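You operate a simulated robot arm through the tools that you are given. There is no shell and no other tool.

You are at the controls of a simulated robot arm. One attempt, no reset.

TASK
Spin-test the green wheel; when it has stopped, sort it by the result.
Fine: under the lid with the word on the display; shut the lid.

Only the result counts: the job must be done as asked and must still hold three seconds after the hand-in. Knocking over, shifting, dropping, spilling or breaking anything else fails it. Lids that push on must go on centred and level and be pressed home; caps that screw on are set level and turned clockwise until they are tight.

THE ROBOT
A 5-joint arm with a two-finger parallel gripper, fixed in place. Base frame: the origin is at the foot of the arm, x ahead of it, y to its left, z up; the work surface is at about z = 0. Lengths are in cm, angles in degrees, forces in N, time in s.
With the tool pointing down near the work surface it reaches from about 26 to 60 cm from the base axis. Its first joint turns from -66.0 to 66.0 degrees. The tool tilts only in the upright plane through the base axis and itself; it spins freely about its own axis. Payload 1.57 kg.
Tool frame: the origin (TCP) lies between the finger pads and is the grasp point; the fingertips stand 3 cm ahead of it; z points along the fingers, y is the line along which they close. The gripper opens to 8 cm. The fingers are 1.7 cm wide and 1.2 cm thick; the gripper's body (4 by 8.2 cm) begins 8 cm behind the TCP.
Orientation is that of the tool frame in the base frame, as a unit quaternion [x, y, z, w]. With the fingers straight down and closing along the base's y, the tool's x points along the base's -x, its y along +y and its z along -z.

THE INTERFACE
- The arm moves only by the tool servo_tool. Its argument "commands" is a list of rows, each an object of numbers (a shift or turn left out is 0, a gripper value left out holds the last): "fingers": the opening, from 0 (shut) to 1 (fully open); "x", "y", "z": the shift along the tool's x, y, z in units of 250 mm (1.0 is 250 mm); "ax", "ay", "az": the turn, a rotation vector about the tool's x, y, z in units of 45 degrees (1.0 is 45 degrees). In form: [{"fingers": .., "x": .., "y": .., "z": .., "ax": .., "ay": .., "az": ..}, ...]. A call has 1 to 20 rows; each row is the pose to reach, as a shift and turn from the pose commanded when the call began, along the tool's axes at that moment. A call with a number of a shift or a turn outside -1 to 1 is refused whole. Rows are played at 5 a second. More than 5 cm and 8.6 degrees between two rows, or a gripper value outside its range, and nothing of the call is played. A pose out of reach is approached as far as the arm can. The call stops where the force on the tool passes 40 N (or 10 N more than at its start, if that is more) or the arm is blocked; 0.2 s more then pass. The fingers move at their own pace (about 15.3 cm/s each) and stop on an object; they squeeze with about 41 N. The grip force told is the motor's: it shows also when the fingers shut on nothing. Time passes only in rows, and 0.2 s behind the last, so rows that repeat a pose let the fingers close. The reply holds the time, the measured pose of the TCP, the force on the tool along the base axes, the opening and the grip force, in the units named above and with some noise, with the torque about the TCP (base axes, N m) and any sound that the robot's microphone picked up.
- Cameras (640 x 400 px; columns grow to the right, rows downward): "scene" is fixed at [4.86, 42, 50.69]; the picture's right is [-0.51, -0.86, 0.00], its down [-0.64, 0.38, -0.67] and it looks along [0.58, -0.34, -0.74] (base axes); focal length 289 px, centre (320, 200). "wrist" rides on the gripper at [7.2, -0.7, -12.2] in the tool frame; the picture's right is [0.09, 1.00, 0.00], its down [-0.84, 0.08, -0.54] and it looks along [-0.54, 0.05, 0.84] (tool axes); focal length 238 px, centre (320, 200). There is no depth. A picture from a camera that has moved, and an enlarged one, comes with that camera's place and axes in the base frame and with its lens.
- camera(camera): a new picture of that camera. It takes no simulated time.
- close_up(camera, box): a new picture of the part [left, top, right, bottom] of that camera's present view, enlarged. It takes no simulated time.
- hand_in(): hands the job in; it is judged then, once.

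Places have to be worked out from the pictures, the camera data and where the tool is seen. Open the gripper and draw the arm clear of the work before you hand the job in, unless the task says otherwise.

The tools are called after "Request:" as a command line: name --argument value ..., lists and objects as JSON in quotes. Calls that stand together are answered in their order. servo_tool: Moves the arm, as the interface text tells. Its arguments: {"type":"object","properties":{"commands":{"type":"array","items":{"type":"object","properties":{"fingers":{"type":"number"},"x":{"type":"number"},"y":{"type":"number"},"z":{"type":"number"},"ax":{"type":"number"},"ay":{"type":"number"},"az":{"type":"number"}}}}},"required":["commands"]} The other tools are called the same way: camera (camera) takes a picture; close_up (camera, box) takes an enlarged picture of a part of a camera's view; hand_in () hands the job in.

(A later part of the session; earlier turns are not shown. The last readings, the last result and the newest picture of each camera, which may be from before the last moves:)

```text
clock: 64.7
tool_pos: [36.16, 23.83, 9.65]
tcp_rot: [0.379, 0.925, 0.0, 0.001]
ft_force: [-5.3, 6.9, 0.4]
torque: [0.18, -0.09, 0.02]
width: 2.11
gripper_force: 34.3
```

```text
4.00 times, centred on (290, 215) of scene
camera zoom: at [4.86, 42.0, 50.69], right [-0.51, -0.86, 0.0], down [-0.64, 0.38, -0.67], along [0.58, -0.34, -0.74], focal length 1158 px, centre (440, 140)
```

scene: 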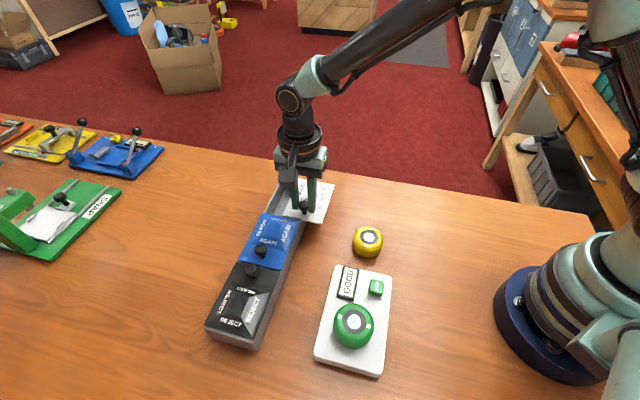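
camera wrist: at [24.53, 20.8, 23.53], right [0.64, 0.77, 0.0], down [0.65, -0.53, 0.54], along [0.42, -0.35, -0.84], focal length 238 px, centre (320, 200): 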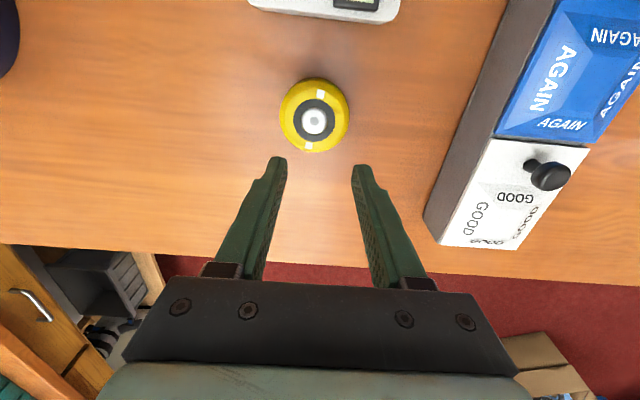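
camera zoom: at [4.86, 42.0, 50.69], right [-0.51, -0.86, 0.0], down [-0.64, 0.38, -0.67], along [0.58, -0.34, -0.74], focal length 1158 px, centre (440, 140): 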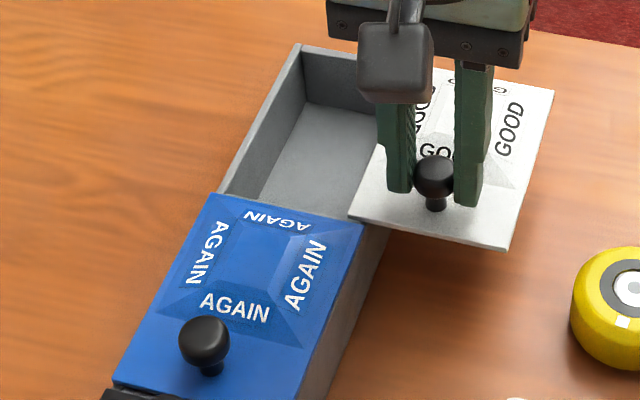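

Nearly open; the lid's inner edge is about over the near wall. I slide it a bit more, to its end.

Request:
servo_tool --commands '[{"x": 0.001}, {"x": 0.001, "y": -0.01}, {"x": 0.001, "y": -0.02}, {"x": 0.001, "y": -0.026}, {"x": 0.001, "y": -0.026}]'

Request:
close_up --camera "scene" --box '[230, 165, 350, 265]'

```text
clock: 65.8
tool_pos: [35.7, 23.51, 9.64]
tcp_rot: [0.381, 0.924, -0.001, -0.001]
ft_force: [-5.6, 6.8, -0.5]
torque: [0.16, 0.14, 0.02]
width: 2.13
gripper_force: 34.8
```

```text
4.00 times, centred on (290, 215) of scene
camera zoom: at [4.86, 42.0, 50.68], right [-0.51, -0.86, 0.0], down [-0.64, 0.38, -0.67], along [0.58, -0.34, -0.74], focal length 1158 px, centre (440, 140)
```

zoom: 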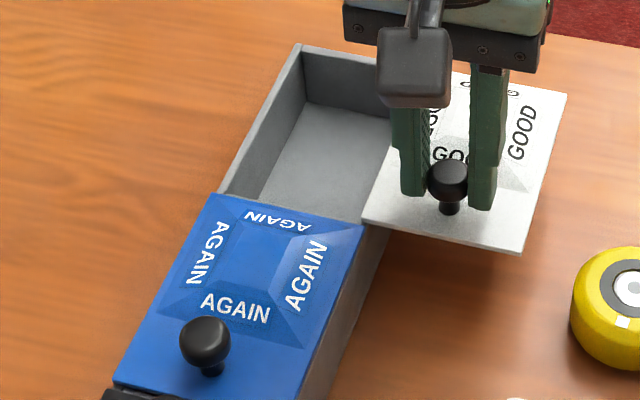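

The lid is now displaced by its full width and is carried by its guide (no vertical load on the tool). I release the knob and check that it stays.

Request:
servo_tool --commands '[{"fingers": 0.3}, {"fingers": 0.4}, {"fingers": 0.55}, {"fingers": 0.55}, {"fingers": 0.55}]'

Request:
close_up --camera "scene" --box '[230, 165, 350, 265]'

```text
clock: 67.0
tool_pos: [35.7, 23.3, 9.75]
tcp_rot: [0.381, 0.924, 0.0, 0.0]
ft_force: [0.4, 0.4, -0.8]
torque: [-0.02, -0.01, -0.01]
width: 4.38
gripper_force: 0.1
```

```text
4.00 times, centred on (290, 215) of scene
camera zoom: at [4.86, 42.0, 50.69], right [-0.51, -0.86, 0.0], down [-0.64, 0.38, -0.67], along [0.58, -0.34, -0.74], focal length 1158 px, centre (440, 140)
```

zoom: 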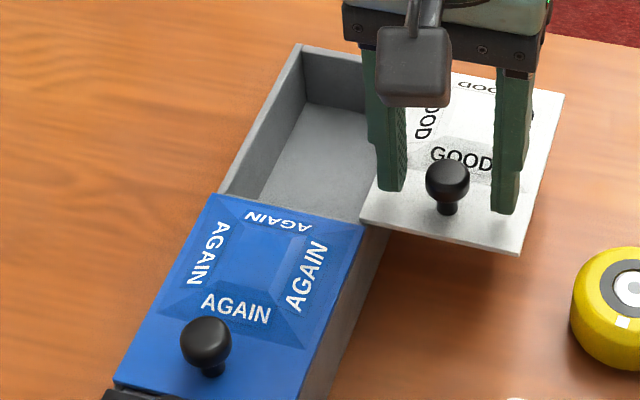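

The lid stays put. I rise straight up off the knob and look at the open compartment from above.

Request:
servo_tool --commands '[{"z": -0.06}, {"z": -0.14}, {"z": -0.24}, {"z": -0.34}, {"z": -0.34}]'

Request:
camera --camera "wrist"

Request:
camera --camera "scene"

```text
clock: 68.2
tool_pos: [35.92, 23.19, 18.21]
tcp_rot: [0.381, 0.925, -0.001, -0.001]
ft_force: [0.3, 0.2, 0.3]
torque: [-0.01, 0.0, 0.0]
width: 4.42
gripper_force: 0.2
```

```text
taken
camera wrist: at [30.38, 27.84, 30.35], right [0.64, 0.77, 0.0], down [0.65, -0.53, 0.54], along [0.42, -0.35, -0.84], focal length 238 px, centre (320, 200)
```

wrist: 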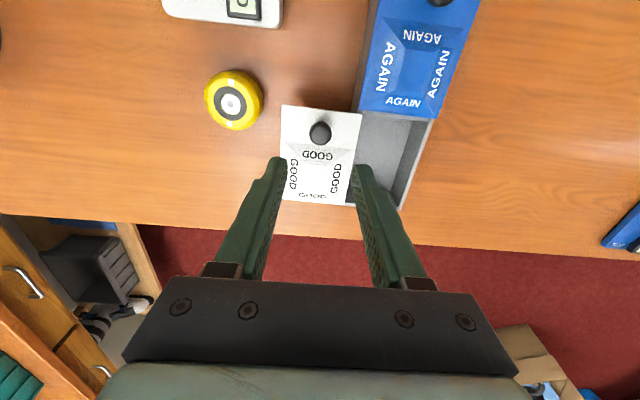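

```text
taken
```

scene: 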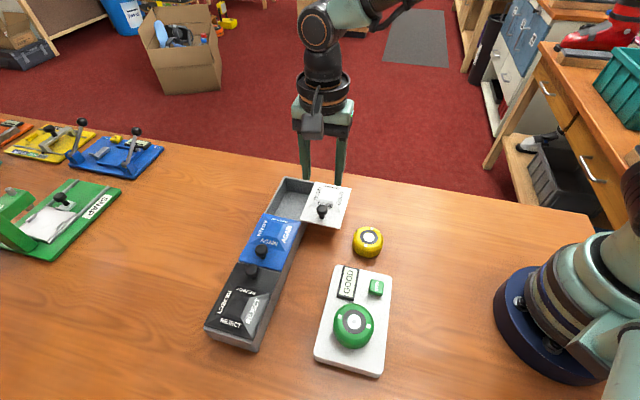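

The compartment is open and everything else is in place. Now I go back to fetch the wheel from the tester, opening the fingers on the way.

Request:
servo_tool --commands '[{"x": 0.08, "y": -0.04, "z": 0.0, "fingers": 0.8}, {"x": 0.16, "y": -0.08, "z": 0.0, "fingers": 1.0}, {"x": 0.25, "y": -0.125, "z": 0.0}, {"x": 0.34, "y": -0.17, "z": 0.0}, {"x": 0.43, "y": -0.215, "z": 0.0}, {"x": 0.52, "y": -0.26, "z": 0.0}, {"x": 0.61, "y": -0.305, "z": 0.02}, {"x": 0.7, "y": -0.35, "z": 0.05}, {"x": 0.787, "y": -0.392, "z": 0.08}, {"x": 0.787, "y": -0.392, "z": 0.08}, {"x": 0.787, "y": -0.392, "z": 0.08}]'

Request:
close_up --camera "wrist" --box '[240, 60, 400, 200]'

```text
clock: 70.7
tool_pos: [14.86, 30.11, 16.42]
tcp_rot: [0.381, 0.925, -0.002, -0.001]
ft_force: [0.1, 0.1, 0.3]
torque: [0.0, -0.01, 0.0]
width: 8.02
gripper_force: 0.0
```

```text
2.86 times, centred on (320, 130) of wrist
camera zoom: at [9.39, 34.76, 28.5], right [0.64, 0.77, 0.0], down [0.65, -0.53, 0.54], along [0.42, -0.35, -0.84], focal length 681 px, centre (320, 400)
```

zoom: 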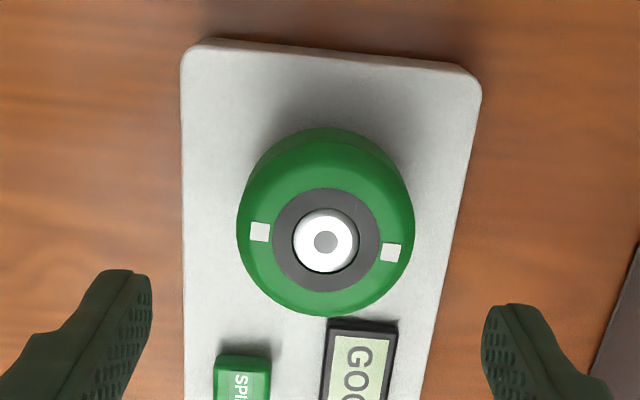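

The wheel's centre is about 0.3 cm tool −x and 0.2 cm +y from my axis, display still GOOD. I correct, lower part way and verify.

Request:
servo_tool --commands '[{"x": -0.006, "y": 0.0045, "z": 0.04}, {"x": -0.0125, "y": 0.009, "z": 0.1}, {"x": -0.0125, "y": 0.009, "z": 0.16}, {"x": -0.0125, "y": 0.009, "z": 0.2}, {"x": -0.0125, "y": 0.009, "z": 0.2}]'

Request:
close_up --camera "wrist" --box '[230, 80, 410, 220]'

```text
clock: 71.8
tool_pos: [15.27, 30.12, 11.17]
tcp_rot: [0.381, 0.924, -0.001, 0.0]
ft_force: [0.5, 0.7, 0.1]
torque: [-0.02, 0.0, 0.0]
width: 8.01
gripper_force: 0.0
```

```text
2.86 times, centred on (320, 150) of wrist
camera zoom: at [9.73, 34.68, 23.37], right [0.64, 0.77, 0.0], down [0.65, -0.53, 0.54], along [0.42, -0.35, -0.84], focal length 681 px, centre (320, 343)
```

zoom: 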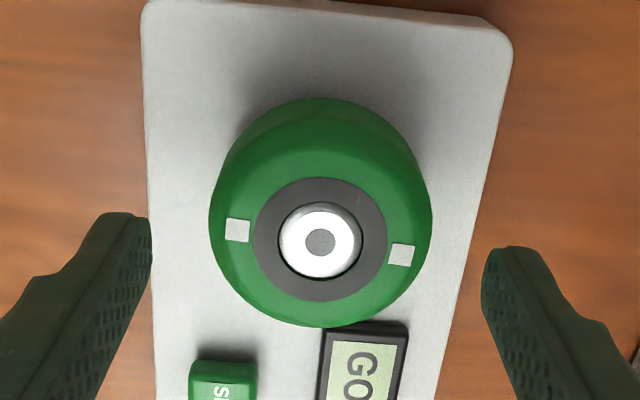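

Well centred now. I lower to grip height and close on the wheel.

Request:
servo_tool --commands '[{"z": 0.04}, {"z": 0.08}, {"z": 0.11}, {"z": 0.126}, {"z": 0.126}, {"z": 0.126, "fingers": 0.9}, {"z": 0.126, "fingers": 0.82}, {"z": 0.126, "fingers": 0.76}, {"z": 0.126, "fingers": 0.5}, {"z": 0.126, "fingers": 0.3}, {"z": 0.126, "fingers": 0.3}]'

```text
clock: 74.2
tool_pos: [15.31, 30.18, 8.2]
tcp_rot: [0.381, 0.924, 0.0, 0.0]
ft_force: [0.7, -1.4, -0.3]
torque: [0.03, -0.03, 0.02]
width: 5.86
gripper_force: 41.4
```

Wheel gripped at 5.86 cm. I lift it straight up off the spindle, slowly at first.

Request:
servo_tool --commands '[{"z": -0.01}, {"z": -0.025}, {"z": -0.045}, {"z": -0.07}, {"z": -0.1}, {"z": -0.1}]'

Request:
close_up --camera "scene" --box '[305, 255, 405, 385]'

Request:
close_up --camera "wrist" --box '[230, 80, 410, 220]'

```text
clock: 75.7
tool_pos: [15.33, 30.15, 10.6]
tcp_rot: [0.381, 0.924, -0.001, 0.0]
ft_force: [-0.5, 0.0, -1.9]
torque: [0.0, 0.02, 0.01]
width: 5.84
gripper_force: 41.0
```

```text
3.08 times, centred on (355, 320) of scene
camera zoom: at [4.86, 42.0, 50.69], right [-0.51, -0.86, 0.0], down [-0.64, 0.38, -0.67], along [0.58, -0.34, -0.74], focal length 890 px, centre (212, -169)
```

zoom: 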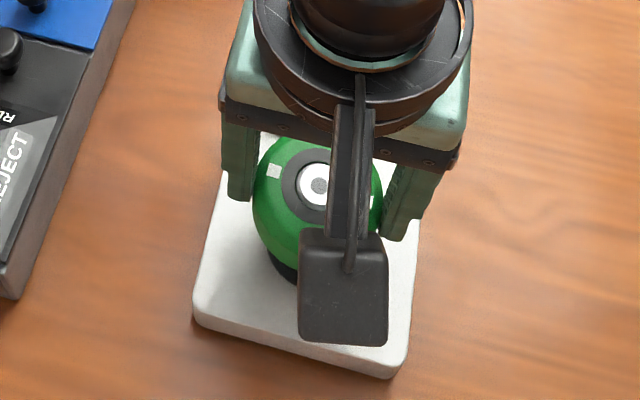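

```text
2.86 times, centred on (320, 150) of wrist
camera zoom: at [9.78, 34.82, 22.69], right [0.64, 0.77, 0.0], down [0.65, -0.53, 0.54], along [0.42, -0.35, -0.84], focal length 681 px, centre (320, 343)
```

zoom: 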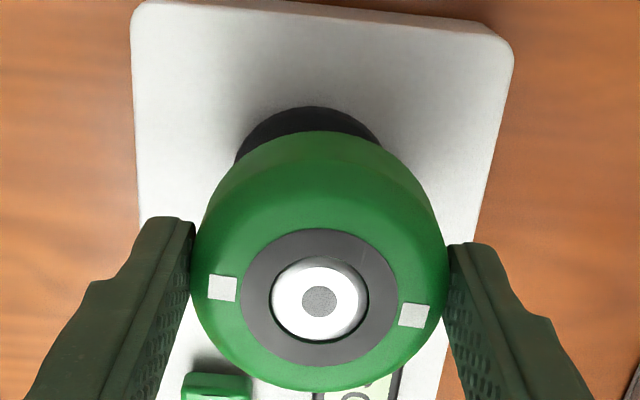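

The wheel is off the spindle and held firmly. I raise it and carry it halfway to the box, turning the gripper 45° so the fingers will finally line up along the box.

Request:
servo_tool --commands '[{"z": -0.1}, {"z": -0.2}, {"z": -0.3}, {"x": -0.06, "y": 0.045, "z": -0.34, "az": -0.125}, {"x": -0.12, "y": 0.09, "z": -0.34, "az": -0.25}, {"x": -0.18, "y": 0.135, "z": -0.34, "az": -0.375}, {"x": -0.24, "y": 0.18, "z": -0.34, "az": -0.5}, {"x": -0.3, "y": 0.225, "z": -0.34, "az": -0.625}, {"x": -0.36, "y": 0.27, "z": -0.34, "az": -0.75}, {"x": -0.42, "y": 0.315, "z": -0.34, "az": -0.875}, {"x": -0.475, "y": 0.354, "z": -0.34, "az": -1.0}, {"x": -0.475, "y": 0.354, "z": -0.34, "az": -1.0}, {"x": -0.475, "y": 0.354, "z": -0.34, "az": -1.0}]'

Request:
camera --camera "wrist"

```text
clock: 78.5
tool_pos: [30.09, 28.08, 19.06]
tcp_rot: [-0.002, 1.0, -0.001, 0.0]
ft_force: [-1.0, 0.6, -1.1]
torque: [-0.01, -0.01, -0.04]
width: 5.84
gripper_force: 41.0
```

```text
taken
camera wrist: at [22.98, 27.44, 31.21], right [-0.1, 1.0, 0.0], down [0.84, 0.08, 0.54], along [0.54, 0.05, -0.84], focal length 238 px, centre (320, 200)
```

wrist: 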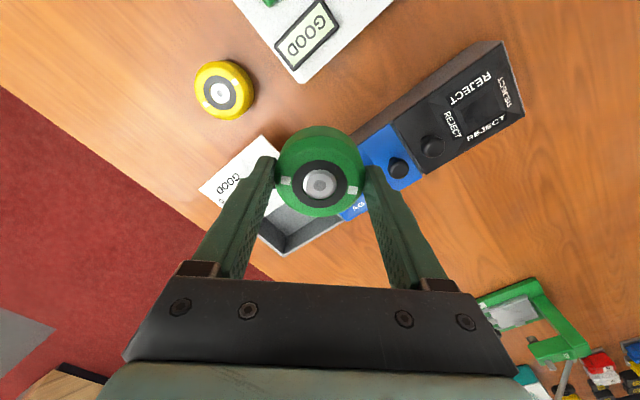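

I complete the carry and the second 45° turn, stopping high above the open compartment.

Request:
servo_tool --commands '[{"x": -0.075, "y": -0.01, "az": -0.125}, {"x": -0.15, "y": -0.02, "az": -0.25}, {"x": -0.22, "y": -0.03, "az": -0.375}, {"x": -0.29, "y": -0.04, "az": -0.5}, {"x": -0.36, "y": -0.05, "az": -0.625}, {"x": -0.43, "y": -0.06, "az": -0.75}, {"x": -0.505, "y": -0.072, "az": -0.875}, {"x": -0.58, "y": -0.084, "az": -1.0}, {"x": -0.58, "y": -0.084, "az": -1.0}, {"x": -0.58, "y": -0.084, "az": -1.0}]'

Request:
camera --camera "wrist"

Request:
close_up --camera "scene" --box '[210, 100, 350, 250]'

```text
clock: 80.7
tool_pos: [44.43, 26.32, 19.12]
tcp_rot: [-0.386, 0.923, 0.0, -0.001]
ft_force: [-0.6, 0.7, -0.9]
torque: [0.02, -0.02, 0.03]
width: 5.85
gripper_force: 41.2
```

```text
taken
camera wrist: at [39.88, 20.68, 31.26], right [-0.77, 0.64, 0.0], down [0.53, 0.65, 0.54], along [0.34, 0.42, -0.84], focal length 238 px, centre (320, 200)
```

wrist: 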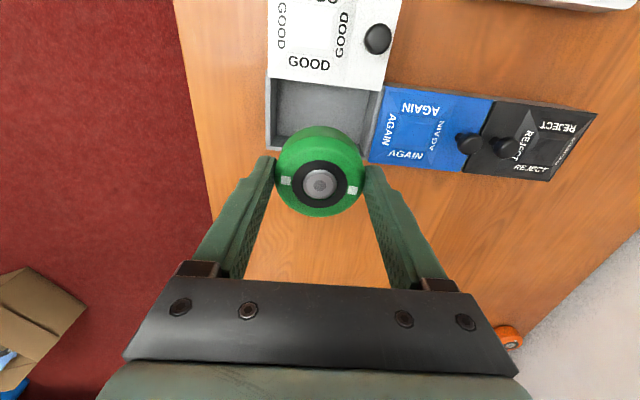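

```text
2.67 times, centred on (280, 175) of scene
camera zoom: at [4.86, 42.0, 50.69], right [-0.51, -0.86, 0.0], down [-0.64, 0.38, -0.67], along [0.58, -0.34, -0.74], focal length 772 px, centre (427, 267)
```

zoom: 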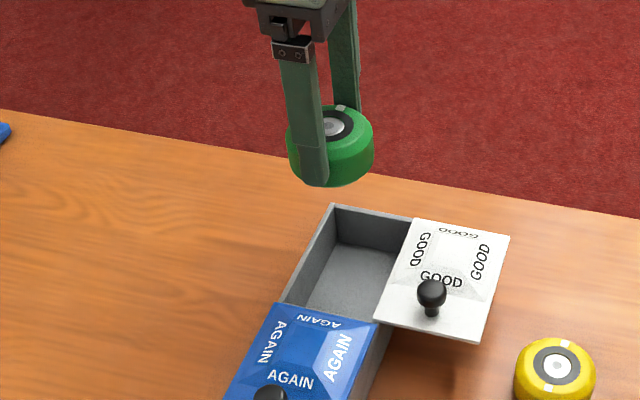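

Clear view of the compartment. I enlarge it to measure the walls relative to the tool.

Request:
close_up --camera "wrist" --box '[240, 50, 400, 190]'

```text
2.86 times, centred on (320, 120) of wrist
camera zoom: at [39.88, 20.68, 31.26], right [-0.77, 0.64, 0.0], down [0.53, 0.65, 0.54], along [0.34, 0.42, -0.84], focal length 681 px, centre (320, 429)
```

zoom: 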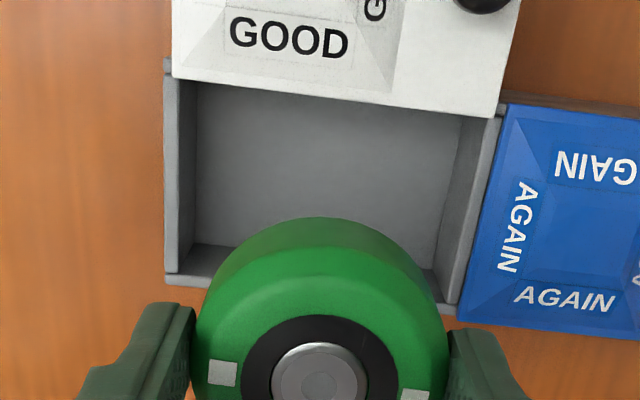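

The opening spans about −2.7…+4.1 cm in tool x and ±5.5 cm in y around my axis, so I need about +0.7 cm in x. I shift, trim the yaw by ~2°, and lower to just above the rim for a re-check.

Request:
servo_tool --commands '[{"x": 0.014, "y": 0.003, "z": 0.06, "az": 0.02}, {"x": 0.028, "y": 0.006, "z": 0.14, "az": 0.04}, {"x": 0.028, "y": 0.006, "z": 0.22, "az": 0.04}, {"x": 0.028, "y": 0.006, "z": 0.29, "az": 0.04}, {"x": 0.028, "y": 0.006, "z": 0.32, "az": 0.04}, {"x": 0.028, "y": 0.006, "z": 0.32, "az": 0.04}, {"x": 0.028, "y": 0.006, "z": 0.32, "az": 0.04}]'

Request:
close_up --camera "wrist" --box '[200, 60, 440, 230]'

Request:
close_up --camera "scene" --box '[240, 150, 350, 250]'

```text
clock: 82.2
tool_pos: [43.6, 25.67, 11.03]
tcp_rot: [-0.37, 0.929, -0.001, 0.0]
ft_force: [0.2, 0.3, -0.8]
torque: [-0.02, 0.02, 0.01]
width: 5.84
gripper_force: 40.6
```

```text
2.35 times, centred on (320, 145) of wrist
camera zoom: at [38.95, 20.22, 23.11], right [-0.75, 0.66, 0.0], down [0.56, 0.63, 0.54], along [0.36, 0.41, -0.84], focal length 561 px, centre (320, 329)
```

zoom: 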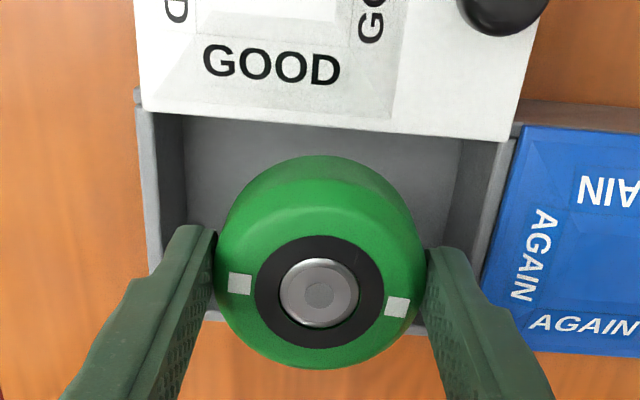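

```text
4.00 times, centred on (295, 200) of scene
camera zoom: at [4.86, 42.0, 50.69], right [-0.51, -0.86, 0.0], down [-0.64, 0.38, -0.67], along [0.58, -0.34, -0.74], focal length 1158 px, centre (420, 200)
```

zoom: 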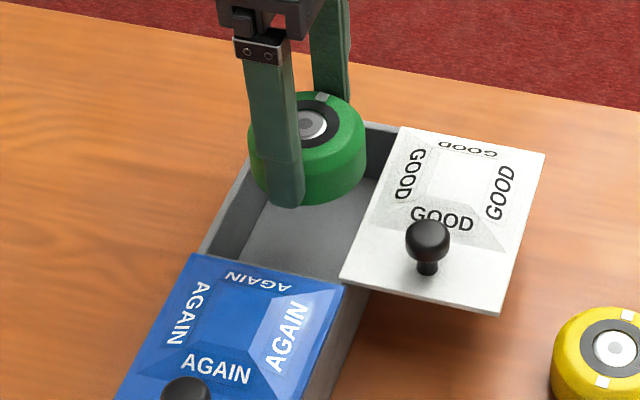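

The walls are parallel to the tool now; the wheel should go about 0.4 cm further toward the far wall to be centred. I shift and lower the wheel part way into the compartment.

Request:
servo_tool --commands '[{"x": -0.008}, {"x": -0.016, "z": 0.02}, {"x": -0.016, "z": 0.05}, {"x": -0.016, "z": 0.08}, {"x": -0.016, "z": 0.11}, {"x": -0.016, "z": 0.14}, {"x": -0.016, "z": 0.14}]'

Request:
close_up --camera "wrist" --box '[200, 60, 440, 230]'

Request:
close_up --camera "scene" --box '[240, 150, 350, 250]'

```text
clock: 83.8
tool_pos: [44.09, 25.88, 7.49]
tcp_rot: [-0.37, 0.929, 0.0, -0.001]
ft_force: [-0.5, -0.5, -0.7]
torque: [-0.01, 0.0, 0.02]
width: 5.85
gripper_force: 41.1
```

```text
2.35 times, centred on (320, 145) of wrist
camera zoom: at [39.36, 20.58, 19.69], right [-0.75, 0.66, 0.0], down [0.56, 0.63, 0.54], along [0.36, 0.41, -0.84], focal length 561 px, centre (320, 329)
```

zoom: 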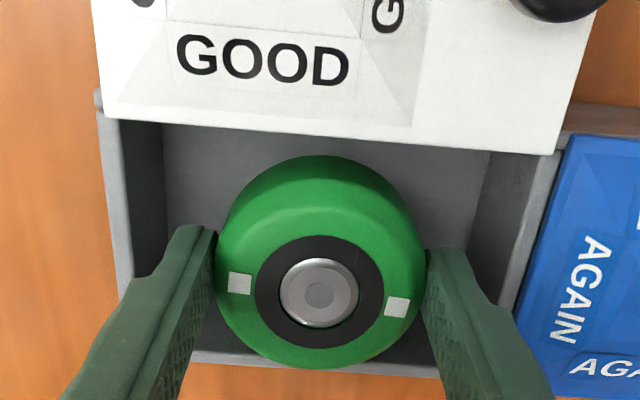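

```text
4.00 times, centred on (295, 200) of scene
camera zoom: at [4.86, 42.0, 50.69], right [-0.51, -0.86, 0.0], down [-0.64, 0.38, -0.67], along [0.58, -0.34, -0.74], focal length 1158 px, centre (420, 200)
```

zoom: 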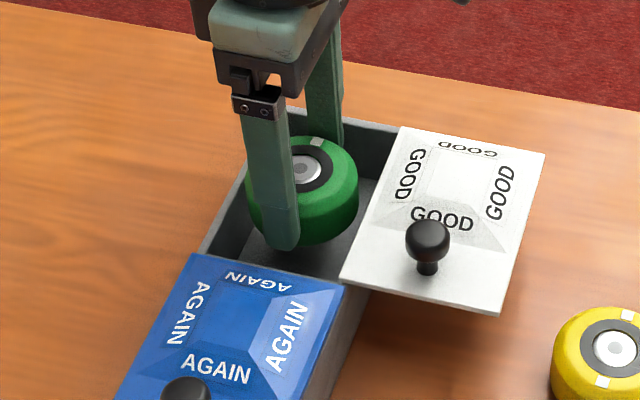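

The wheel is inside with clearance on all sides. I lower it on toward the floor, slowly at the end.

Request:
servo_tool --commands '[{"z": 0.02}, {"z": 0.045}, {"z": 0.065}, {"z": 0.08}, {"z": 0.09}, {"z": 0.09}]'

```text
clock: 85.2
tool_pos: [44.13, 25.92, 5.27]
tcp_rot: [-0.369, 0.929, -0.001, -0.001]
ft_force: [0.0, 0.1, -1.5]
torque: [-0.01, -0.02, 0.0]
width: 5.88
gripper_force: 40.8
```

Still hanging free. I ease down in half-millimetre-scale steps until it touches.

Request:
servo_tool --commands '[{"z": 0.006}, {"z": 0.012}, {"z": 0.018}, {"z": 0.022}]'

```text
clock: 86.2
tool_pos: [44.2, 25.83, 5.1]
tcp_rot: [-0.37, 0.929, -0.001, 0.0]
ft_force: [-1.2, -1.6, 4.0]
torque: [-0.03, -0.07, 0.03]
width: 5.84
gripper_force: 40.9
stopped in row 4: the force on the tool passed its limit at 44 N (the readings are from after the stop); the commanded pose is now the measured one
```

It touches the floor (contact, now 4 N). I look before releasing.

Request:
close_up --camera "wrist" --box '[200, 60, 440, 230]'

Request:
close_up --camera "scene" --box '[240, 150, 350, 250]'

```text
2.35 times, centred on (320, 145) of wrist
camera zoom: at [39.39, 20.55, 17.25], right [-0.75, 0.66, 0.0], down [0.56, 0.63, 0.54], along [0.36, 0.41, -0.84], focal length 561 px, centre (320, 329)
```

zoom: 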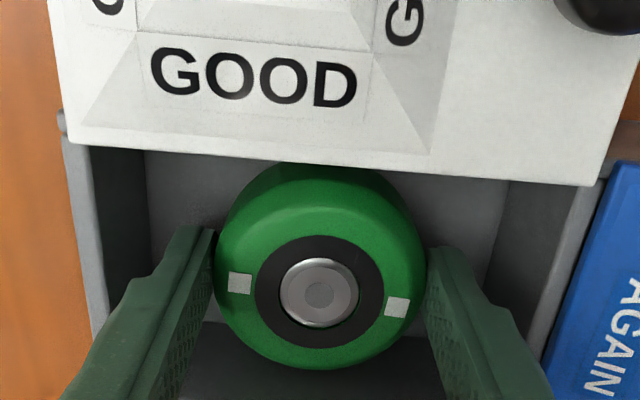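

```text
4.00 times, centred on (295, 200) of scene
camera zoom: at [4.86, 42.0, 50.69], right [-0.51, -0.86, 0.0], down [-0.64, 0.38, -0.67], along [0.58, -0.34, -0.74], focal length 1158 px, centre (420, 200)
```

zoom: 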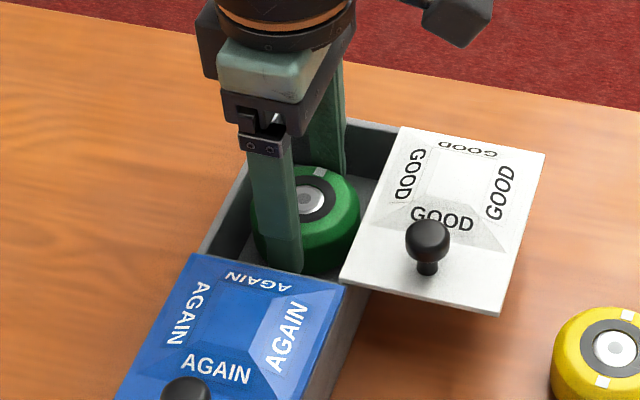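

The wheel sits on the compartment floor, clear of the lid edge. I open the fingers just enough to release it and rise straight up.

Request:
servo_tool --commands '[{"fingers": 0.76}, {"fingers": 0.8}, {"fingers": 0.84}, {"fingers": 0.86}, {"fingers": 0.86}, {"z": -0.02, "fingers": 0.86}, {"z": -0.05}, {"z": -0.09}, {"z": -0.14}, {"z": -0.2}, {"z": -0.27}, {"z": -0.34}, {"z": -0.4}, {"z": -0.4}]'

Request:
close_up --camera "wrist" --box '[200, 20, 440, 190]'

Request:
close_up --camera "scene" --box '[240, 150, 350, 250]'

```text
clock: 89.2
tool_pos: [44.32, 25.88, 15.24]
tcp_rot: [-0.37, 0.929, 0.0, 0.0]
ft_force: [-0.4, 0.2, 0.3]
torque: [-0.01, 0.0, 0.01]
width: 6.88
gripper_force: 0.1
```

```text
2.35 times, centred on (320, 105) of wrist
camera zoom: at [39.57, 20.52, 27.37], right [-0.75, 0.66, 0.0], down [0.56, 0.63, 0.54], along [0.36, 0.41, -0.84], focal length 561 px, centre (320, 424)
```

zoom: 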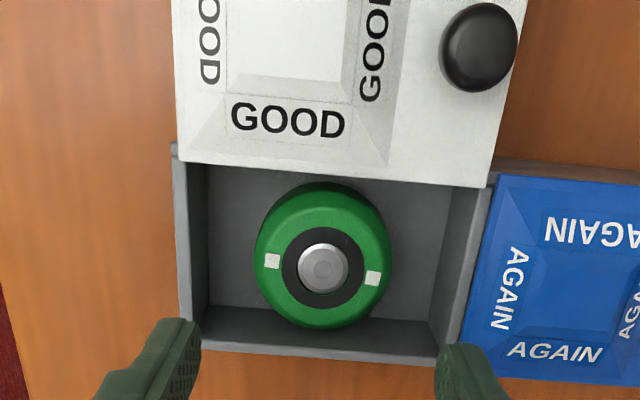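

```text
4.00 times, centred on (295, 200) of scene
camera zoom: at [4.86, 42.0, 50.69], right [-0.51, -0.86, 0.0], down [-0.64, 0.38, -0.67], along [0.58, -0.34, -0.74], focal length 1158 px, centre (420, 200)
```

zoom: 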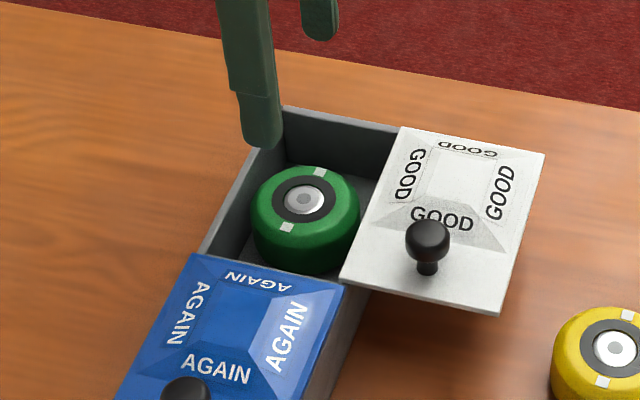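

The green wheel rests inside the GOOD compartment. Now I shut the lid: its knob is at about (35.8, 23.3). I close the fingers and go to the base side of the knob so I can push it back straight across.

Request:
servo_tool --commands '[{"x": 0.07, "y": 0.026, "fingers": 0.5}, {"x": 0.14, "y": 0.052, "fingers": 0}, {"x": 0.21, "y": 0.078}, {"x": 0.28, "y": 0.104}, {"x": 0.35, "y": 0.13}, {"x": 0.425, "y": 0.1564}, {"x": 0.425, "y": 0.1564, "z": 0.06}, {"x": 0.425, "y": 0.1564, "z": 0.06}]'

Request:
camera --camera "wrist"

Request:
close_up --camera "scene" --box '[260, 150, 370, 250]'

```text
clock: 91.0
tool_pos: [33.75, 21.56, 13.51]
tcp_rot: [-0.369, 0.929, 0.0, 0.0]
ft_force: [0.8, -0.4, -0.5]
torque: [0.01, 0.02, 0.0]
width: 0.0
gripper_force: 21.0
```

```text
taken
camera wrist: at [28.94, 16.25, 25.66], right [-0.75, 0.66, 0.0], down [0.56, 0.63, 0.54], along [0.36, 0.41, -0.84], focal length 238 px, centre (320, 200)
```

wrist: 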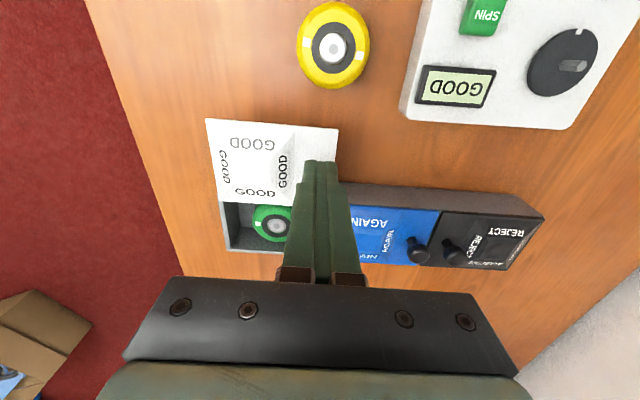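

```text
4.00 times, centred on (315, 200) of scene
camera zoom: at [4.86, 42.0, 50.69], right [-0.51, -0.86, 0.0], down [-0.64, 0.38, -0.67], along [0.58, -0.34, -0.74], focal length 1158 px, centre (340, 200)
```

zoom: 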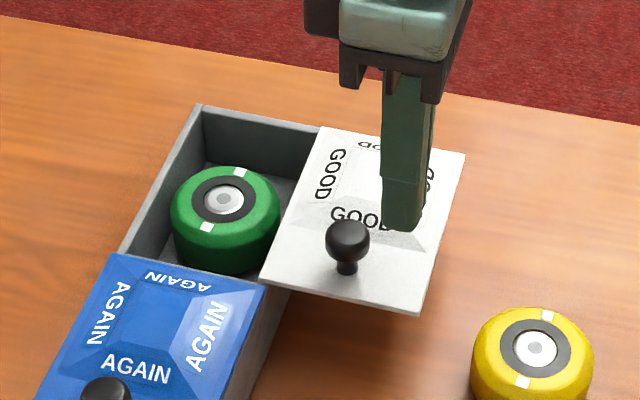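

The fingers are behind the knob on the tester side. I lower them to knob height.

Request:
servo_tool --commands '[{"z": 0.05}, {"z": 0.1}, {"z": 0.14}, {"z": 0.166}, {"z": 0.166}]'

Request:
close_up --camera "scene" --box '[260, 150, 370, 250]'

Request:
close_up --camera "wrist" --box '[220, 60, 420, 220]'

```text
clock: 92.2
tool_pos: [33.78, 21.7, 9.46]
tcp_rot: [-0.37, 0.929, 0.0, 0.0]
ft_force: [-0.3, -0.4, 0.8]
torque: [0.03, -0.01, -0.01]
width: 0.01
gripper_force: 21.2
```

```text
4.00 times, centred on (315, 200) of scene
camera zoom: at [4.86, 42.0, 50.69], right [-0.51, -0.86, 0.0], down [-0.64, 0.38, -0.67], along [0.58, -0.34, -0.74], focal length 1158 px, centre (340, 200)
```

zoom: 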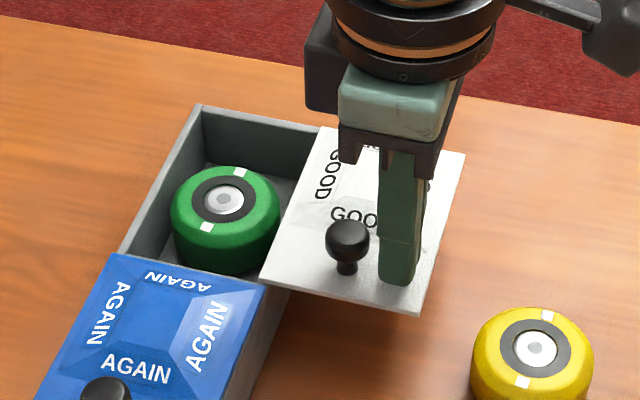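

```text
2.50 times, centred on (320, 140) of wrist
camera zoom: at [29.04, 16.23, 21.55], right [-0.75, 0.66, 0.0], down [0.56, 0.63, 0.54], along [0.36, 0.41, -0.84], focal length 596 px, centre (320, 350)
```

zoom: 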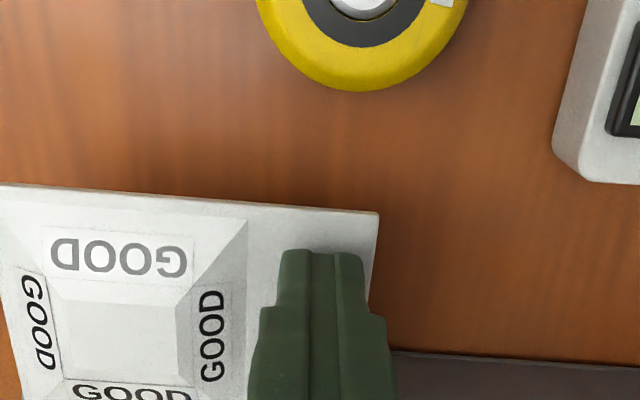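

Fingers are just behind the knob head, about 0.25 cm off centre along the box; I correct that and push the lid back with a steady motion, first half.

Request:
servo_tool --commands '[{"x": -0.01, "y": -0.01}, {"x": -0.03, "y": -0.01}, {"x": -0.05, "y": -0.01}, {"x": -0.07, "y": -0.01}, {"x": -0.09, "y": -0.01}, {"x": -0.11, "y": -0.01}, {"x": -0.13, "y": -0.01}, {"x": -0.15, "y": -0.01}, {"x": -0.15, "y": -0.01}]'

Request:
close_up --camera "scene" --box '[240, 150, 350, 250]'

```text
clock: 94.2
tool_pos: [36.55, 23.83, 9.41]
tcp_rot: [-0.37, 0.929, 0.0, 0.0]
ft_force: [0.0, -0.5, -0.2]
torque: [0.03, 0.02, -0.03]
width: 0.0
gripper_force: 21.3
```

```text
4.00 times, centred on (295, 200) of scene
camera zoom: at [4.86, 42.0, 50.69], right [-0.51, -0.86, 0.0], down [-0.64, 0.38, -0.67], along [0.58, -0.34, -0.74], focal length 1158 px, centre (420, 200)
```

zoom: 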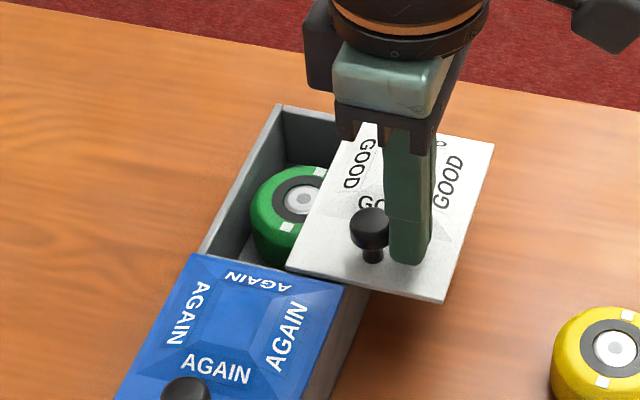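

The lid is sliding back over the wheel smoothly. I push on another 4.4 cm.

Request:
servo_tool --commands '[{"x": -0.02}, {"x": -0.04}, {"x": -0.06}, {"x": -0.08}, {"x": -0.1}, {"x": -0.12}, {"x": -0.14}, {"x": -0.16}, {"x": -0.176}, {"x": -0.176}]'

Request:
close_up --camera "scene" --box '[240, 165, 330, 245]'

```text
clock: 96.5
tool_pos: [39.86, 27.0, 9.49]
tcp_rot: [-0.369, 0.929, 0.0, 0.0]
ft_force: [-1.0, 0.2, -0.5]
torque: [0.03, 0.02, -0.03]
width: 0.01
gripper_force: 21.3
```

```text
5.00 times, centred on (285, 205) of scene
camera zoom: at [4.86, 42.0, 50.69], right [-0.51, -0.86, 0.0], down [-0.64, 0.38, -0.67], along [0.58, -0.34, -0.74], focal length 1447 px, centre (495, 175)
```

zoom: 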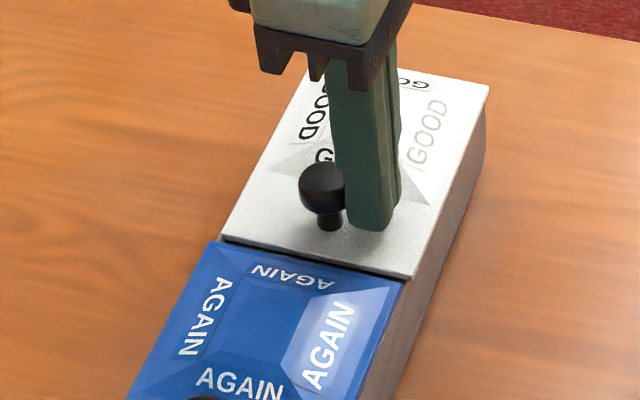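

The lid is almost shut. The AGAIN lid seems slightly displaced in this crop, so I compare the box's position against my very first crops before going on.

Request:
close_up --camera "scene" --box '[240, 170, 330, 270]'

Request:
close_up --camera "scene" --box '[200, 240, 290, 350]'

Request:
camera --camera "scene"

```text
4.00 times, centred on (285, 220) of scene
camera zoom: at [4.86, 42.0, 50.69], right [-0.51, -0.86, 0.0], down [-0.64, 0.38, -0.67], along [0.58, -0.34, -0.74], focal length 1158 px, centre (460, 120)
```

zoom: 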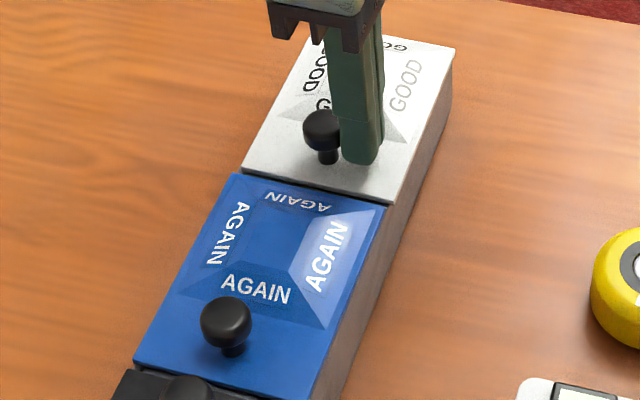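

```text
3.64 times, centred on (245, 295) of scene
camera zoom: at [4.86, 42.0, 50.69], right [-0.51, -0.86, 0.0], down [-0.64, 0.38, -0.67], along [0.58, -0.34, -0.74], focal length 1052 px, centre (593, -146)
```

zoom: 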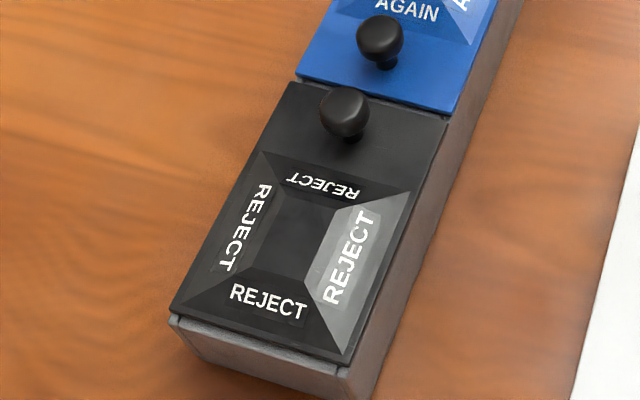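

```text
taken
```

scene: 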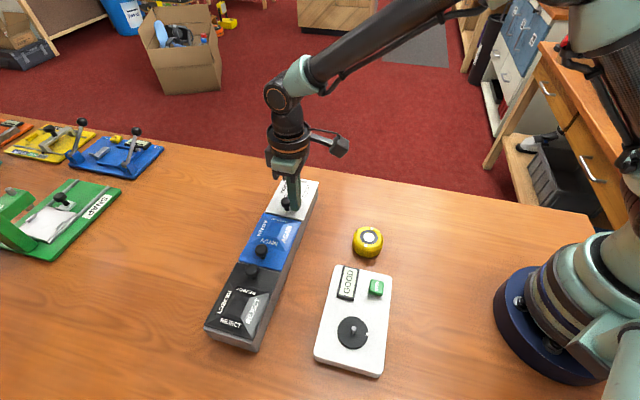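

The lid still has about 0.2 cm to go, and the GOOD end of the box sits roughly 0.4 cm nearer than at the start (from the earlier pull). I push on slowly to the lid's stop, watching the force.

Request:
servo_tool --commands '[{"x": -0.004}, {"x": -0.008}, {"x": -0.012}, {"x": -0.012}]'

Request:
close_up --camera "scene" --box '[240, 170, 330, 270]'

```text
clock: 97.5
tool_pos: [40.01, 27.28, 9.4]
tcp_rot: [-0.37, 0.929, 0.001, -0.001]
ft_force: [-0.8, -0.6, 0.5]
torque: [-0.03, 0.05, 0.0]
width: 0.0
gripper_force: 21.0
```

```text
4.00 times, centred on (285, 220) of scene
camera zoom: at [4.86, 42.0, 50.69], right [-0.51, -0.86, 0.0], down [-0.64, 0.38, -0.67], along [0.58, -0.34, -0.74], focal length 1158 px, centre (460, 120)
```

zoom: 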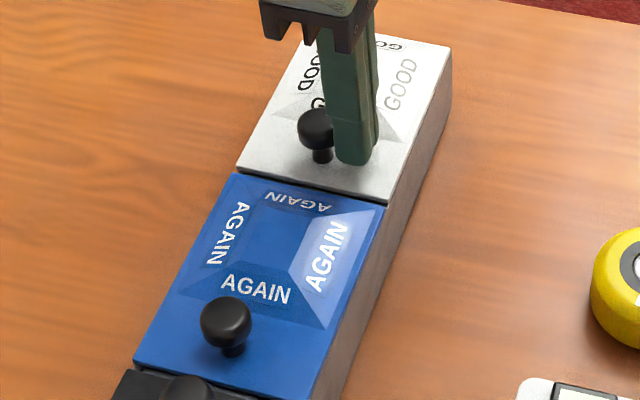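

The lid edge is now nearly in line. I push in 1 mm steps until I feel the stop.

Request:
servo_tool --commands '[{"x": -0.004}, {"x": -0.004}]'

Request:
servo_tool --commands '[{"x": -0.004}, {"x": -0.004}]'

```text
clock: 98.0
tool_pos: [40.03, 27.29, 9.45]
tcp_rot: [-0.369, 0.929, -0.001, -0.002]
ft_force: [-8.6, -4.4, 3.5]
torque: [-0.08, 0.19, 0.0]
width: 0.0
gripper_force: 21.3
```

```text
clock: 98.7
tool_pos: [40.03, 27.22, 9.32]
tcp_rot: [-0.37, 0.929, -0.001, -0.004]
ft_force: [-18.6, -14.0, 9.9]
torque: [-0.26, 0.3, 0.05]
width: 0.02
gripper_force: 21.8
```

The lid has reached its stop (23 N). I back the fingers off the knob and rise clear, then inspect the lid and box.

Request:
servo_tool --commands '[{"x": 0.006}, {"x": 0.014}, {"x": 0.03}, {"x": 0.05}, {"x": 0.05, "z": -0.08}, {"x": 0.05, "z": -0.18}, {"x": 0.05, "z": -0.28}, {"x": 0.05, "z": -0.36}, {"x": 0.05, "z": -0.36}]'

Request:
camera --camera "wrist"

Request:
close_up --camera "scene" --box '[240, 170, 330, 270]'

Request:
close_up --camera "scene" --box '[255, 205, 310, 235]'

```text
clock: 100.7
tool_pos: [39.34, 26.2, 18.57]
tcp_rot: [-0.369, 0.929, 0.0, 0.0]
ft_force: [0.0, 0.1, 0.5]
torque: [0.01, -0.01, 0.0]
width: 0.0
gripper_force: 21.0
```

```text
taken
camera wrist: at [34.6, 20.8, 30.63], right [-0.75, 0.66, 0.0], down [0.56, 0.63, 0.54], along [0.36, 0.41, -0.84], focal length 238 px, centre (320, 200)
```

wrist: 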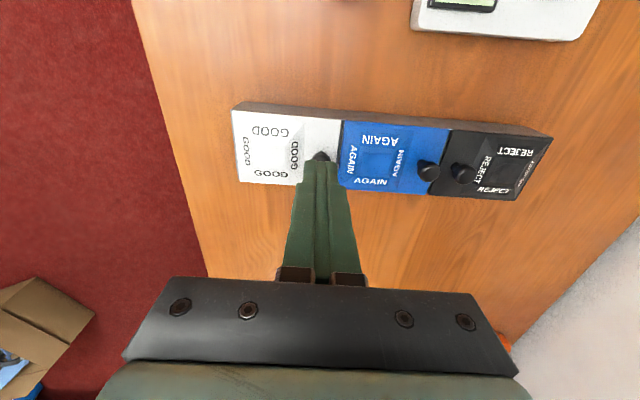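

```text
4.00 times, centred on (285, 220) of scene
camera zoom: at [4.86, 42.0, 50.69], right [-0.51, -0.86, 0.0], down [-0.64, 0.38, -0.67], along [0.58, -0.34, -0.74], focal length 1158 px, centre (460, 120)
```

zoom: 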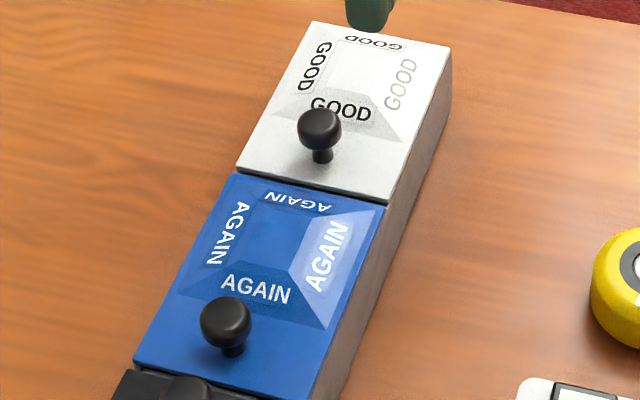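

```text
11.64 times, centred on (282, 220) of scene
camera zoom: at [4.86, 42.0, 50.69], right [-0.51, -0.86, 0.0], down [-0.64, 0.38, -0.67], along [0.58, -0.34, -0.74], focal length 3367 px, centre (756, -33)
```

zoom: 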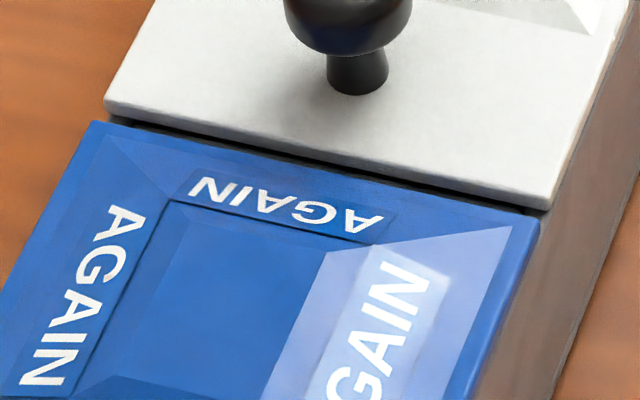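

The lid is back exactly in line with its neighbour, at its closed stop. I check the tester and yellow wheel for any shift, using earlier crops.

Request:
close_up --camera "scene" --box '[310, 255, 400, 380]'

Request:
close_up --camera "scene" --box '[340, 180, 400, 265]'

Request:
close_up --camera "scene" --box '[200, 240, 290, 350]'

```text
3.20 times, centred on (355, 318) of scene
camera zoom: at [4.86, 42.0, 50.69], right [-0.51, -0.86, 0.0], down [-0.64, 0.38, -0.67], along [0.58, -0.34, -0.74], focal length 926 px, centre (208, -176)
```

zoom: 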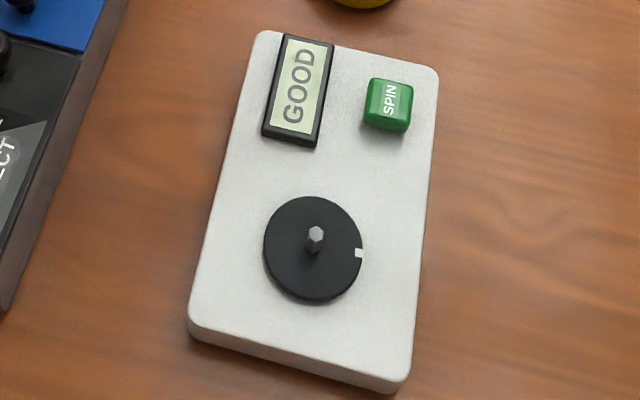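

```text
4.71 times, centred on (370, 222) of scene
camera zoom: at [4.86, 42.0, 50.69], right [-0.51, -0.86, 0.0], down [-0.64, 0.38, -0.67], along [0.58, -0.34, -0.74], focal length 1362 px, centre (85, 94)
```

zoom: 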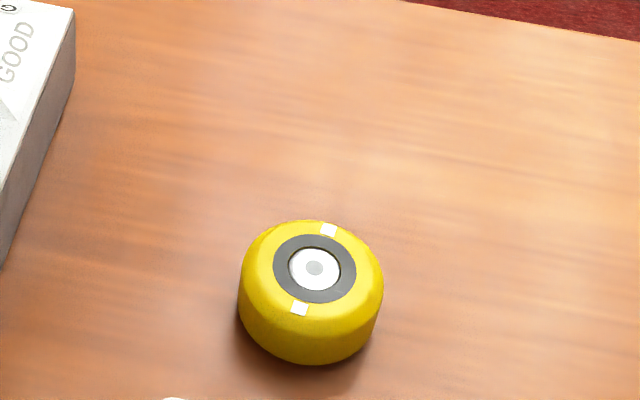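

```text
3.64 times, centred on (245, 295) of scene
camera zoom: at [4.86, 42.0, 50.69], right [-0.51, -0.86, 0.0], down [-0.64, 0.38, -0.67], along [0.58, -0.34, -0.74], focal length 1052 px, centre (593, -146)
```

zoom: 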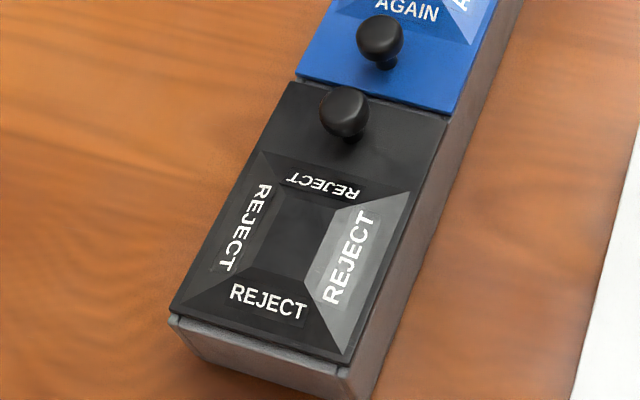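

The tester and yellow wheel have not moved at all; only the GOOD end of the box sits about 0.5 cm nearer than at the start. I will nudge it back gently, low on its side wall, with closed fingers: first move to beside the wall at height.

Request:
servo_tool --commands '[{"x": 0.04, "y": -0.05, "fingers": 0}, {"x": 0.09, "y": -0.1}, {"x": 0.125, "y": -0.145}, {"x": 0.125, "y": -0.145, "z": 0.1}, {"x": 0.125, "y": -0.145, "z": 0.2}, {"x": 0.125, "y": -0.145, "z": 0.3}, {"x": 0.125, "y": -0.145, "z": 0.4}, {"x": 0.125, "y": -0.145, "z": 0.4}]'

Request:
close_up --camera "wrist" --box '[180, 60, 460, 260]'

Request:
close_up --camera "scene" --box '[240, 160, 350, 260]'

```text
clock: 102.5
tool_pos: [39.77, 21.79, 8.11]
tcp_rot: [-0.37, 0.929, 0.0, 0.0]
ft_force: [0.3, -0.1, 0.9]
torque: [0.01, -0.01, 0.01]
width: 0.0
gripper_force: 21.6
```

```text
2.00 times, centred on (320, 160) of wrist
camera zoom: at [35.01, 16.3, 20.32], right [-0.75, 0.66, 0.0], down [0.56, 0.63, 0.54], along [0.36, 0.41, -0.84], focal length 477 px, centre (320, 280)
```

zoom: 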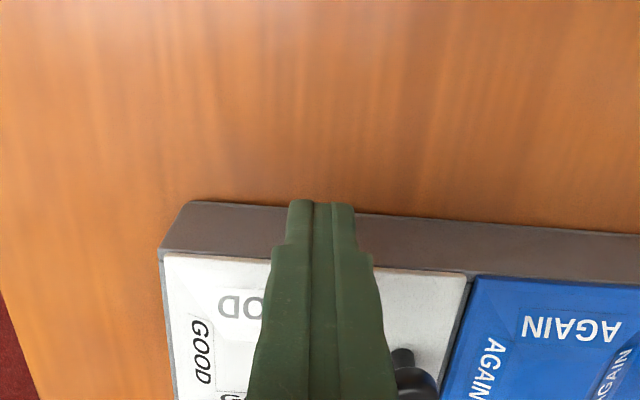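

```text
4.00 times, centred on (295, 210) of scene
camera zoom: at [4.86, 42.0, 50.69], right [-0.51, -0.86, 0.0], down [-0.64, 0.38, -0.67], along [0.58, -0.34, -0.74], focal length 1158 px, centre (420, 160)
```

zoom: 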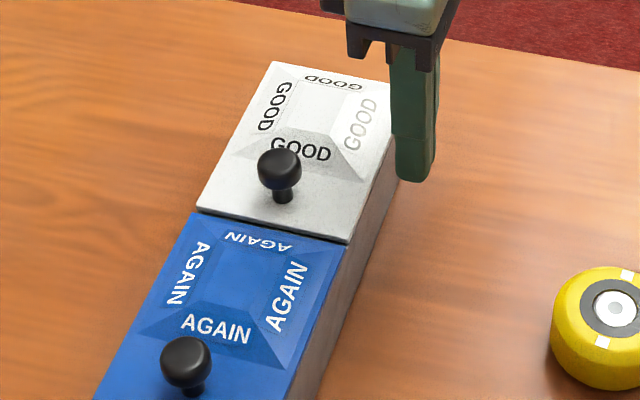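

The closed fingers hang beside the wall with a gap of roughly 1 cm. I lower the tips to about z = 2.2.

Request:
servo_tool --commands '[{"z": 0.04}, {"z": 0.08}, {"z": 0.116}, {"z": 0.116}]'

Request:
close_up --camera "scene" --box '[240, 160, 350, 260]'

```text
clock: 103.5
tool_pos: [39.58, 21.65, 5.46]
tcp_rot: [-0.37, 0.929, 0.0, -0.001]
ft_force: [0.3, 0.2, -0.1]
torque: [0.04, 0.0, -0.02]
width: 0.01
gripper_force: 21.1
```

```text
4.00 times, centred on (295, 210) of scene
camera zoom: at [4.86, 42.0, 50.69], right [-0.51, -0.86, 0.0], down [-0.64, 0.38, -0.67], along [0.58, -0.34, -0.74], focal length 1158 px, centre (420, 160)
```

zoom: 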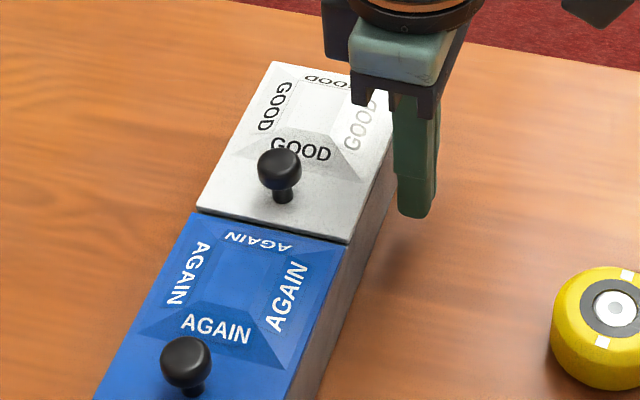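

Now I approach the wall in 2 mm rows and watch for contact.

Request:
servo_tool --commands '[{"x": -0.008}, {"x": -0.016}, {"x": -0.024}, {"x": -0.032}, {"x": -0.032}]'

```text
clock: 104.7
tool_pos: [39.91, 22.16, 5.47]
tcp_rot: [-0.37, 0.929, -0.001, 0.0]
ft_force: [-0.3, 0.6, 0.0]
torque: [0.0, 0.04, 0.03]
width: 0.0
gripper_force: 21.2
```

Request:
servo_tool --commands '[{"x": -0.006}, {"x": -0.012}, {"x": -0.016}, {"x": -0.016}]'

```text
clock: 105.7
tool_pos: [40.26, 22.42, 5.37]
tcp_rot: [-0.371, 0.929, 0.0, 0.0]
ft_force: [0.5, 0.2, 0.1]
torque: [0.03, 0.0, 0.01]
width: 0.0
gripper_force: 21.5
```

No contact yet at 1.2 cm of approach. I continue by 1–2 mm.

Request:
servo_tool --commands '[{"x": -0.004}, {"x": -0.008}, {"x": -0.008}]'

```text
clock: 106.5
tool_pos: [40.45, 22.44, 5.48]
tcp_rot: [-0.371, 0.929, 0.0, -0.003]
ft_force: [-7.2, -9.4, 5.4]
torque: [0.05, 0.02, 0.01]
width: 0.0
gripper_force: 21.2
```

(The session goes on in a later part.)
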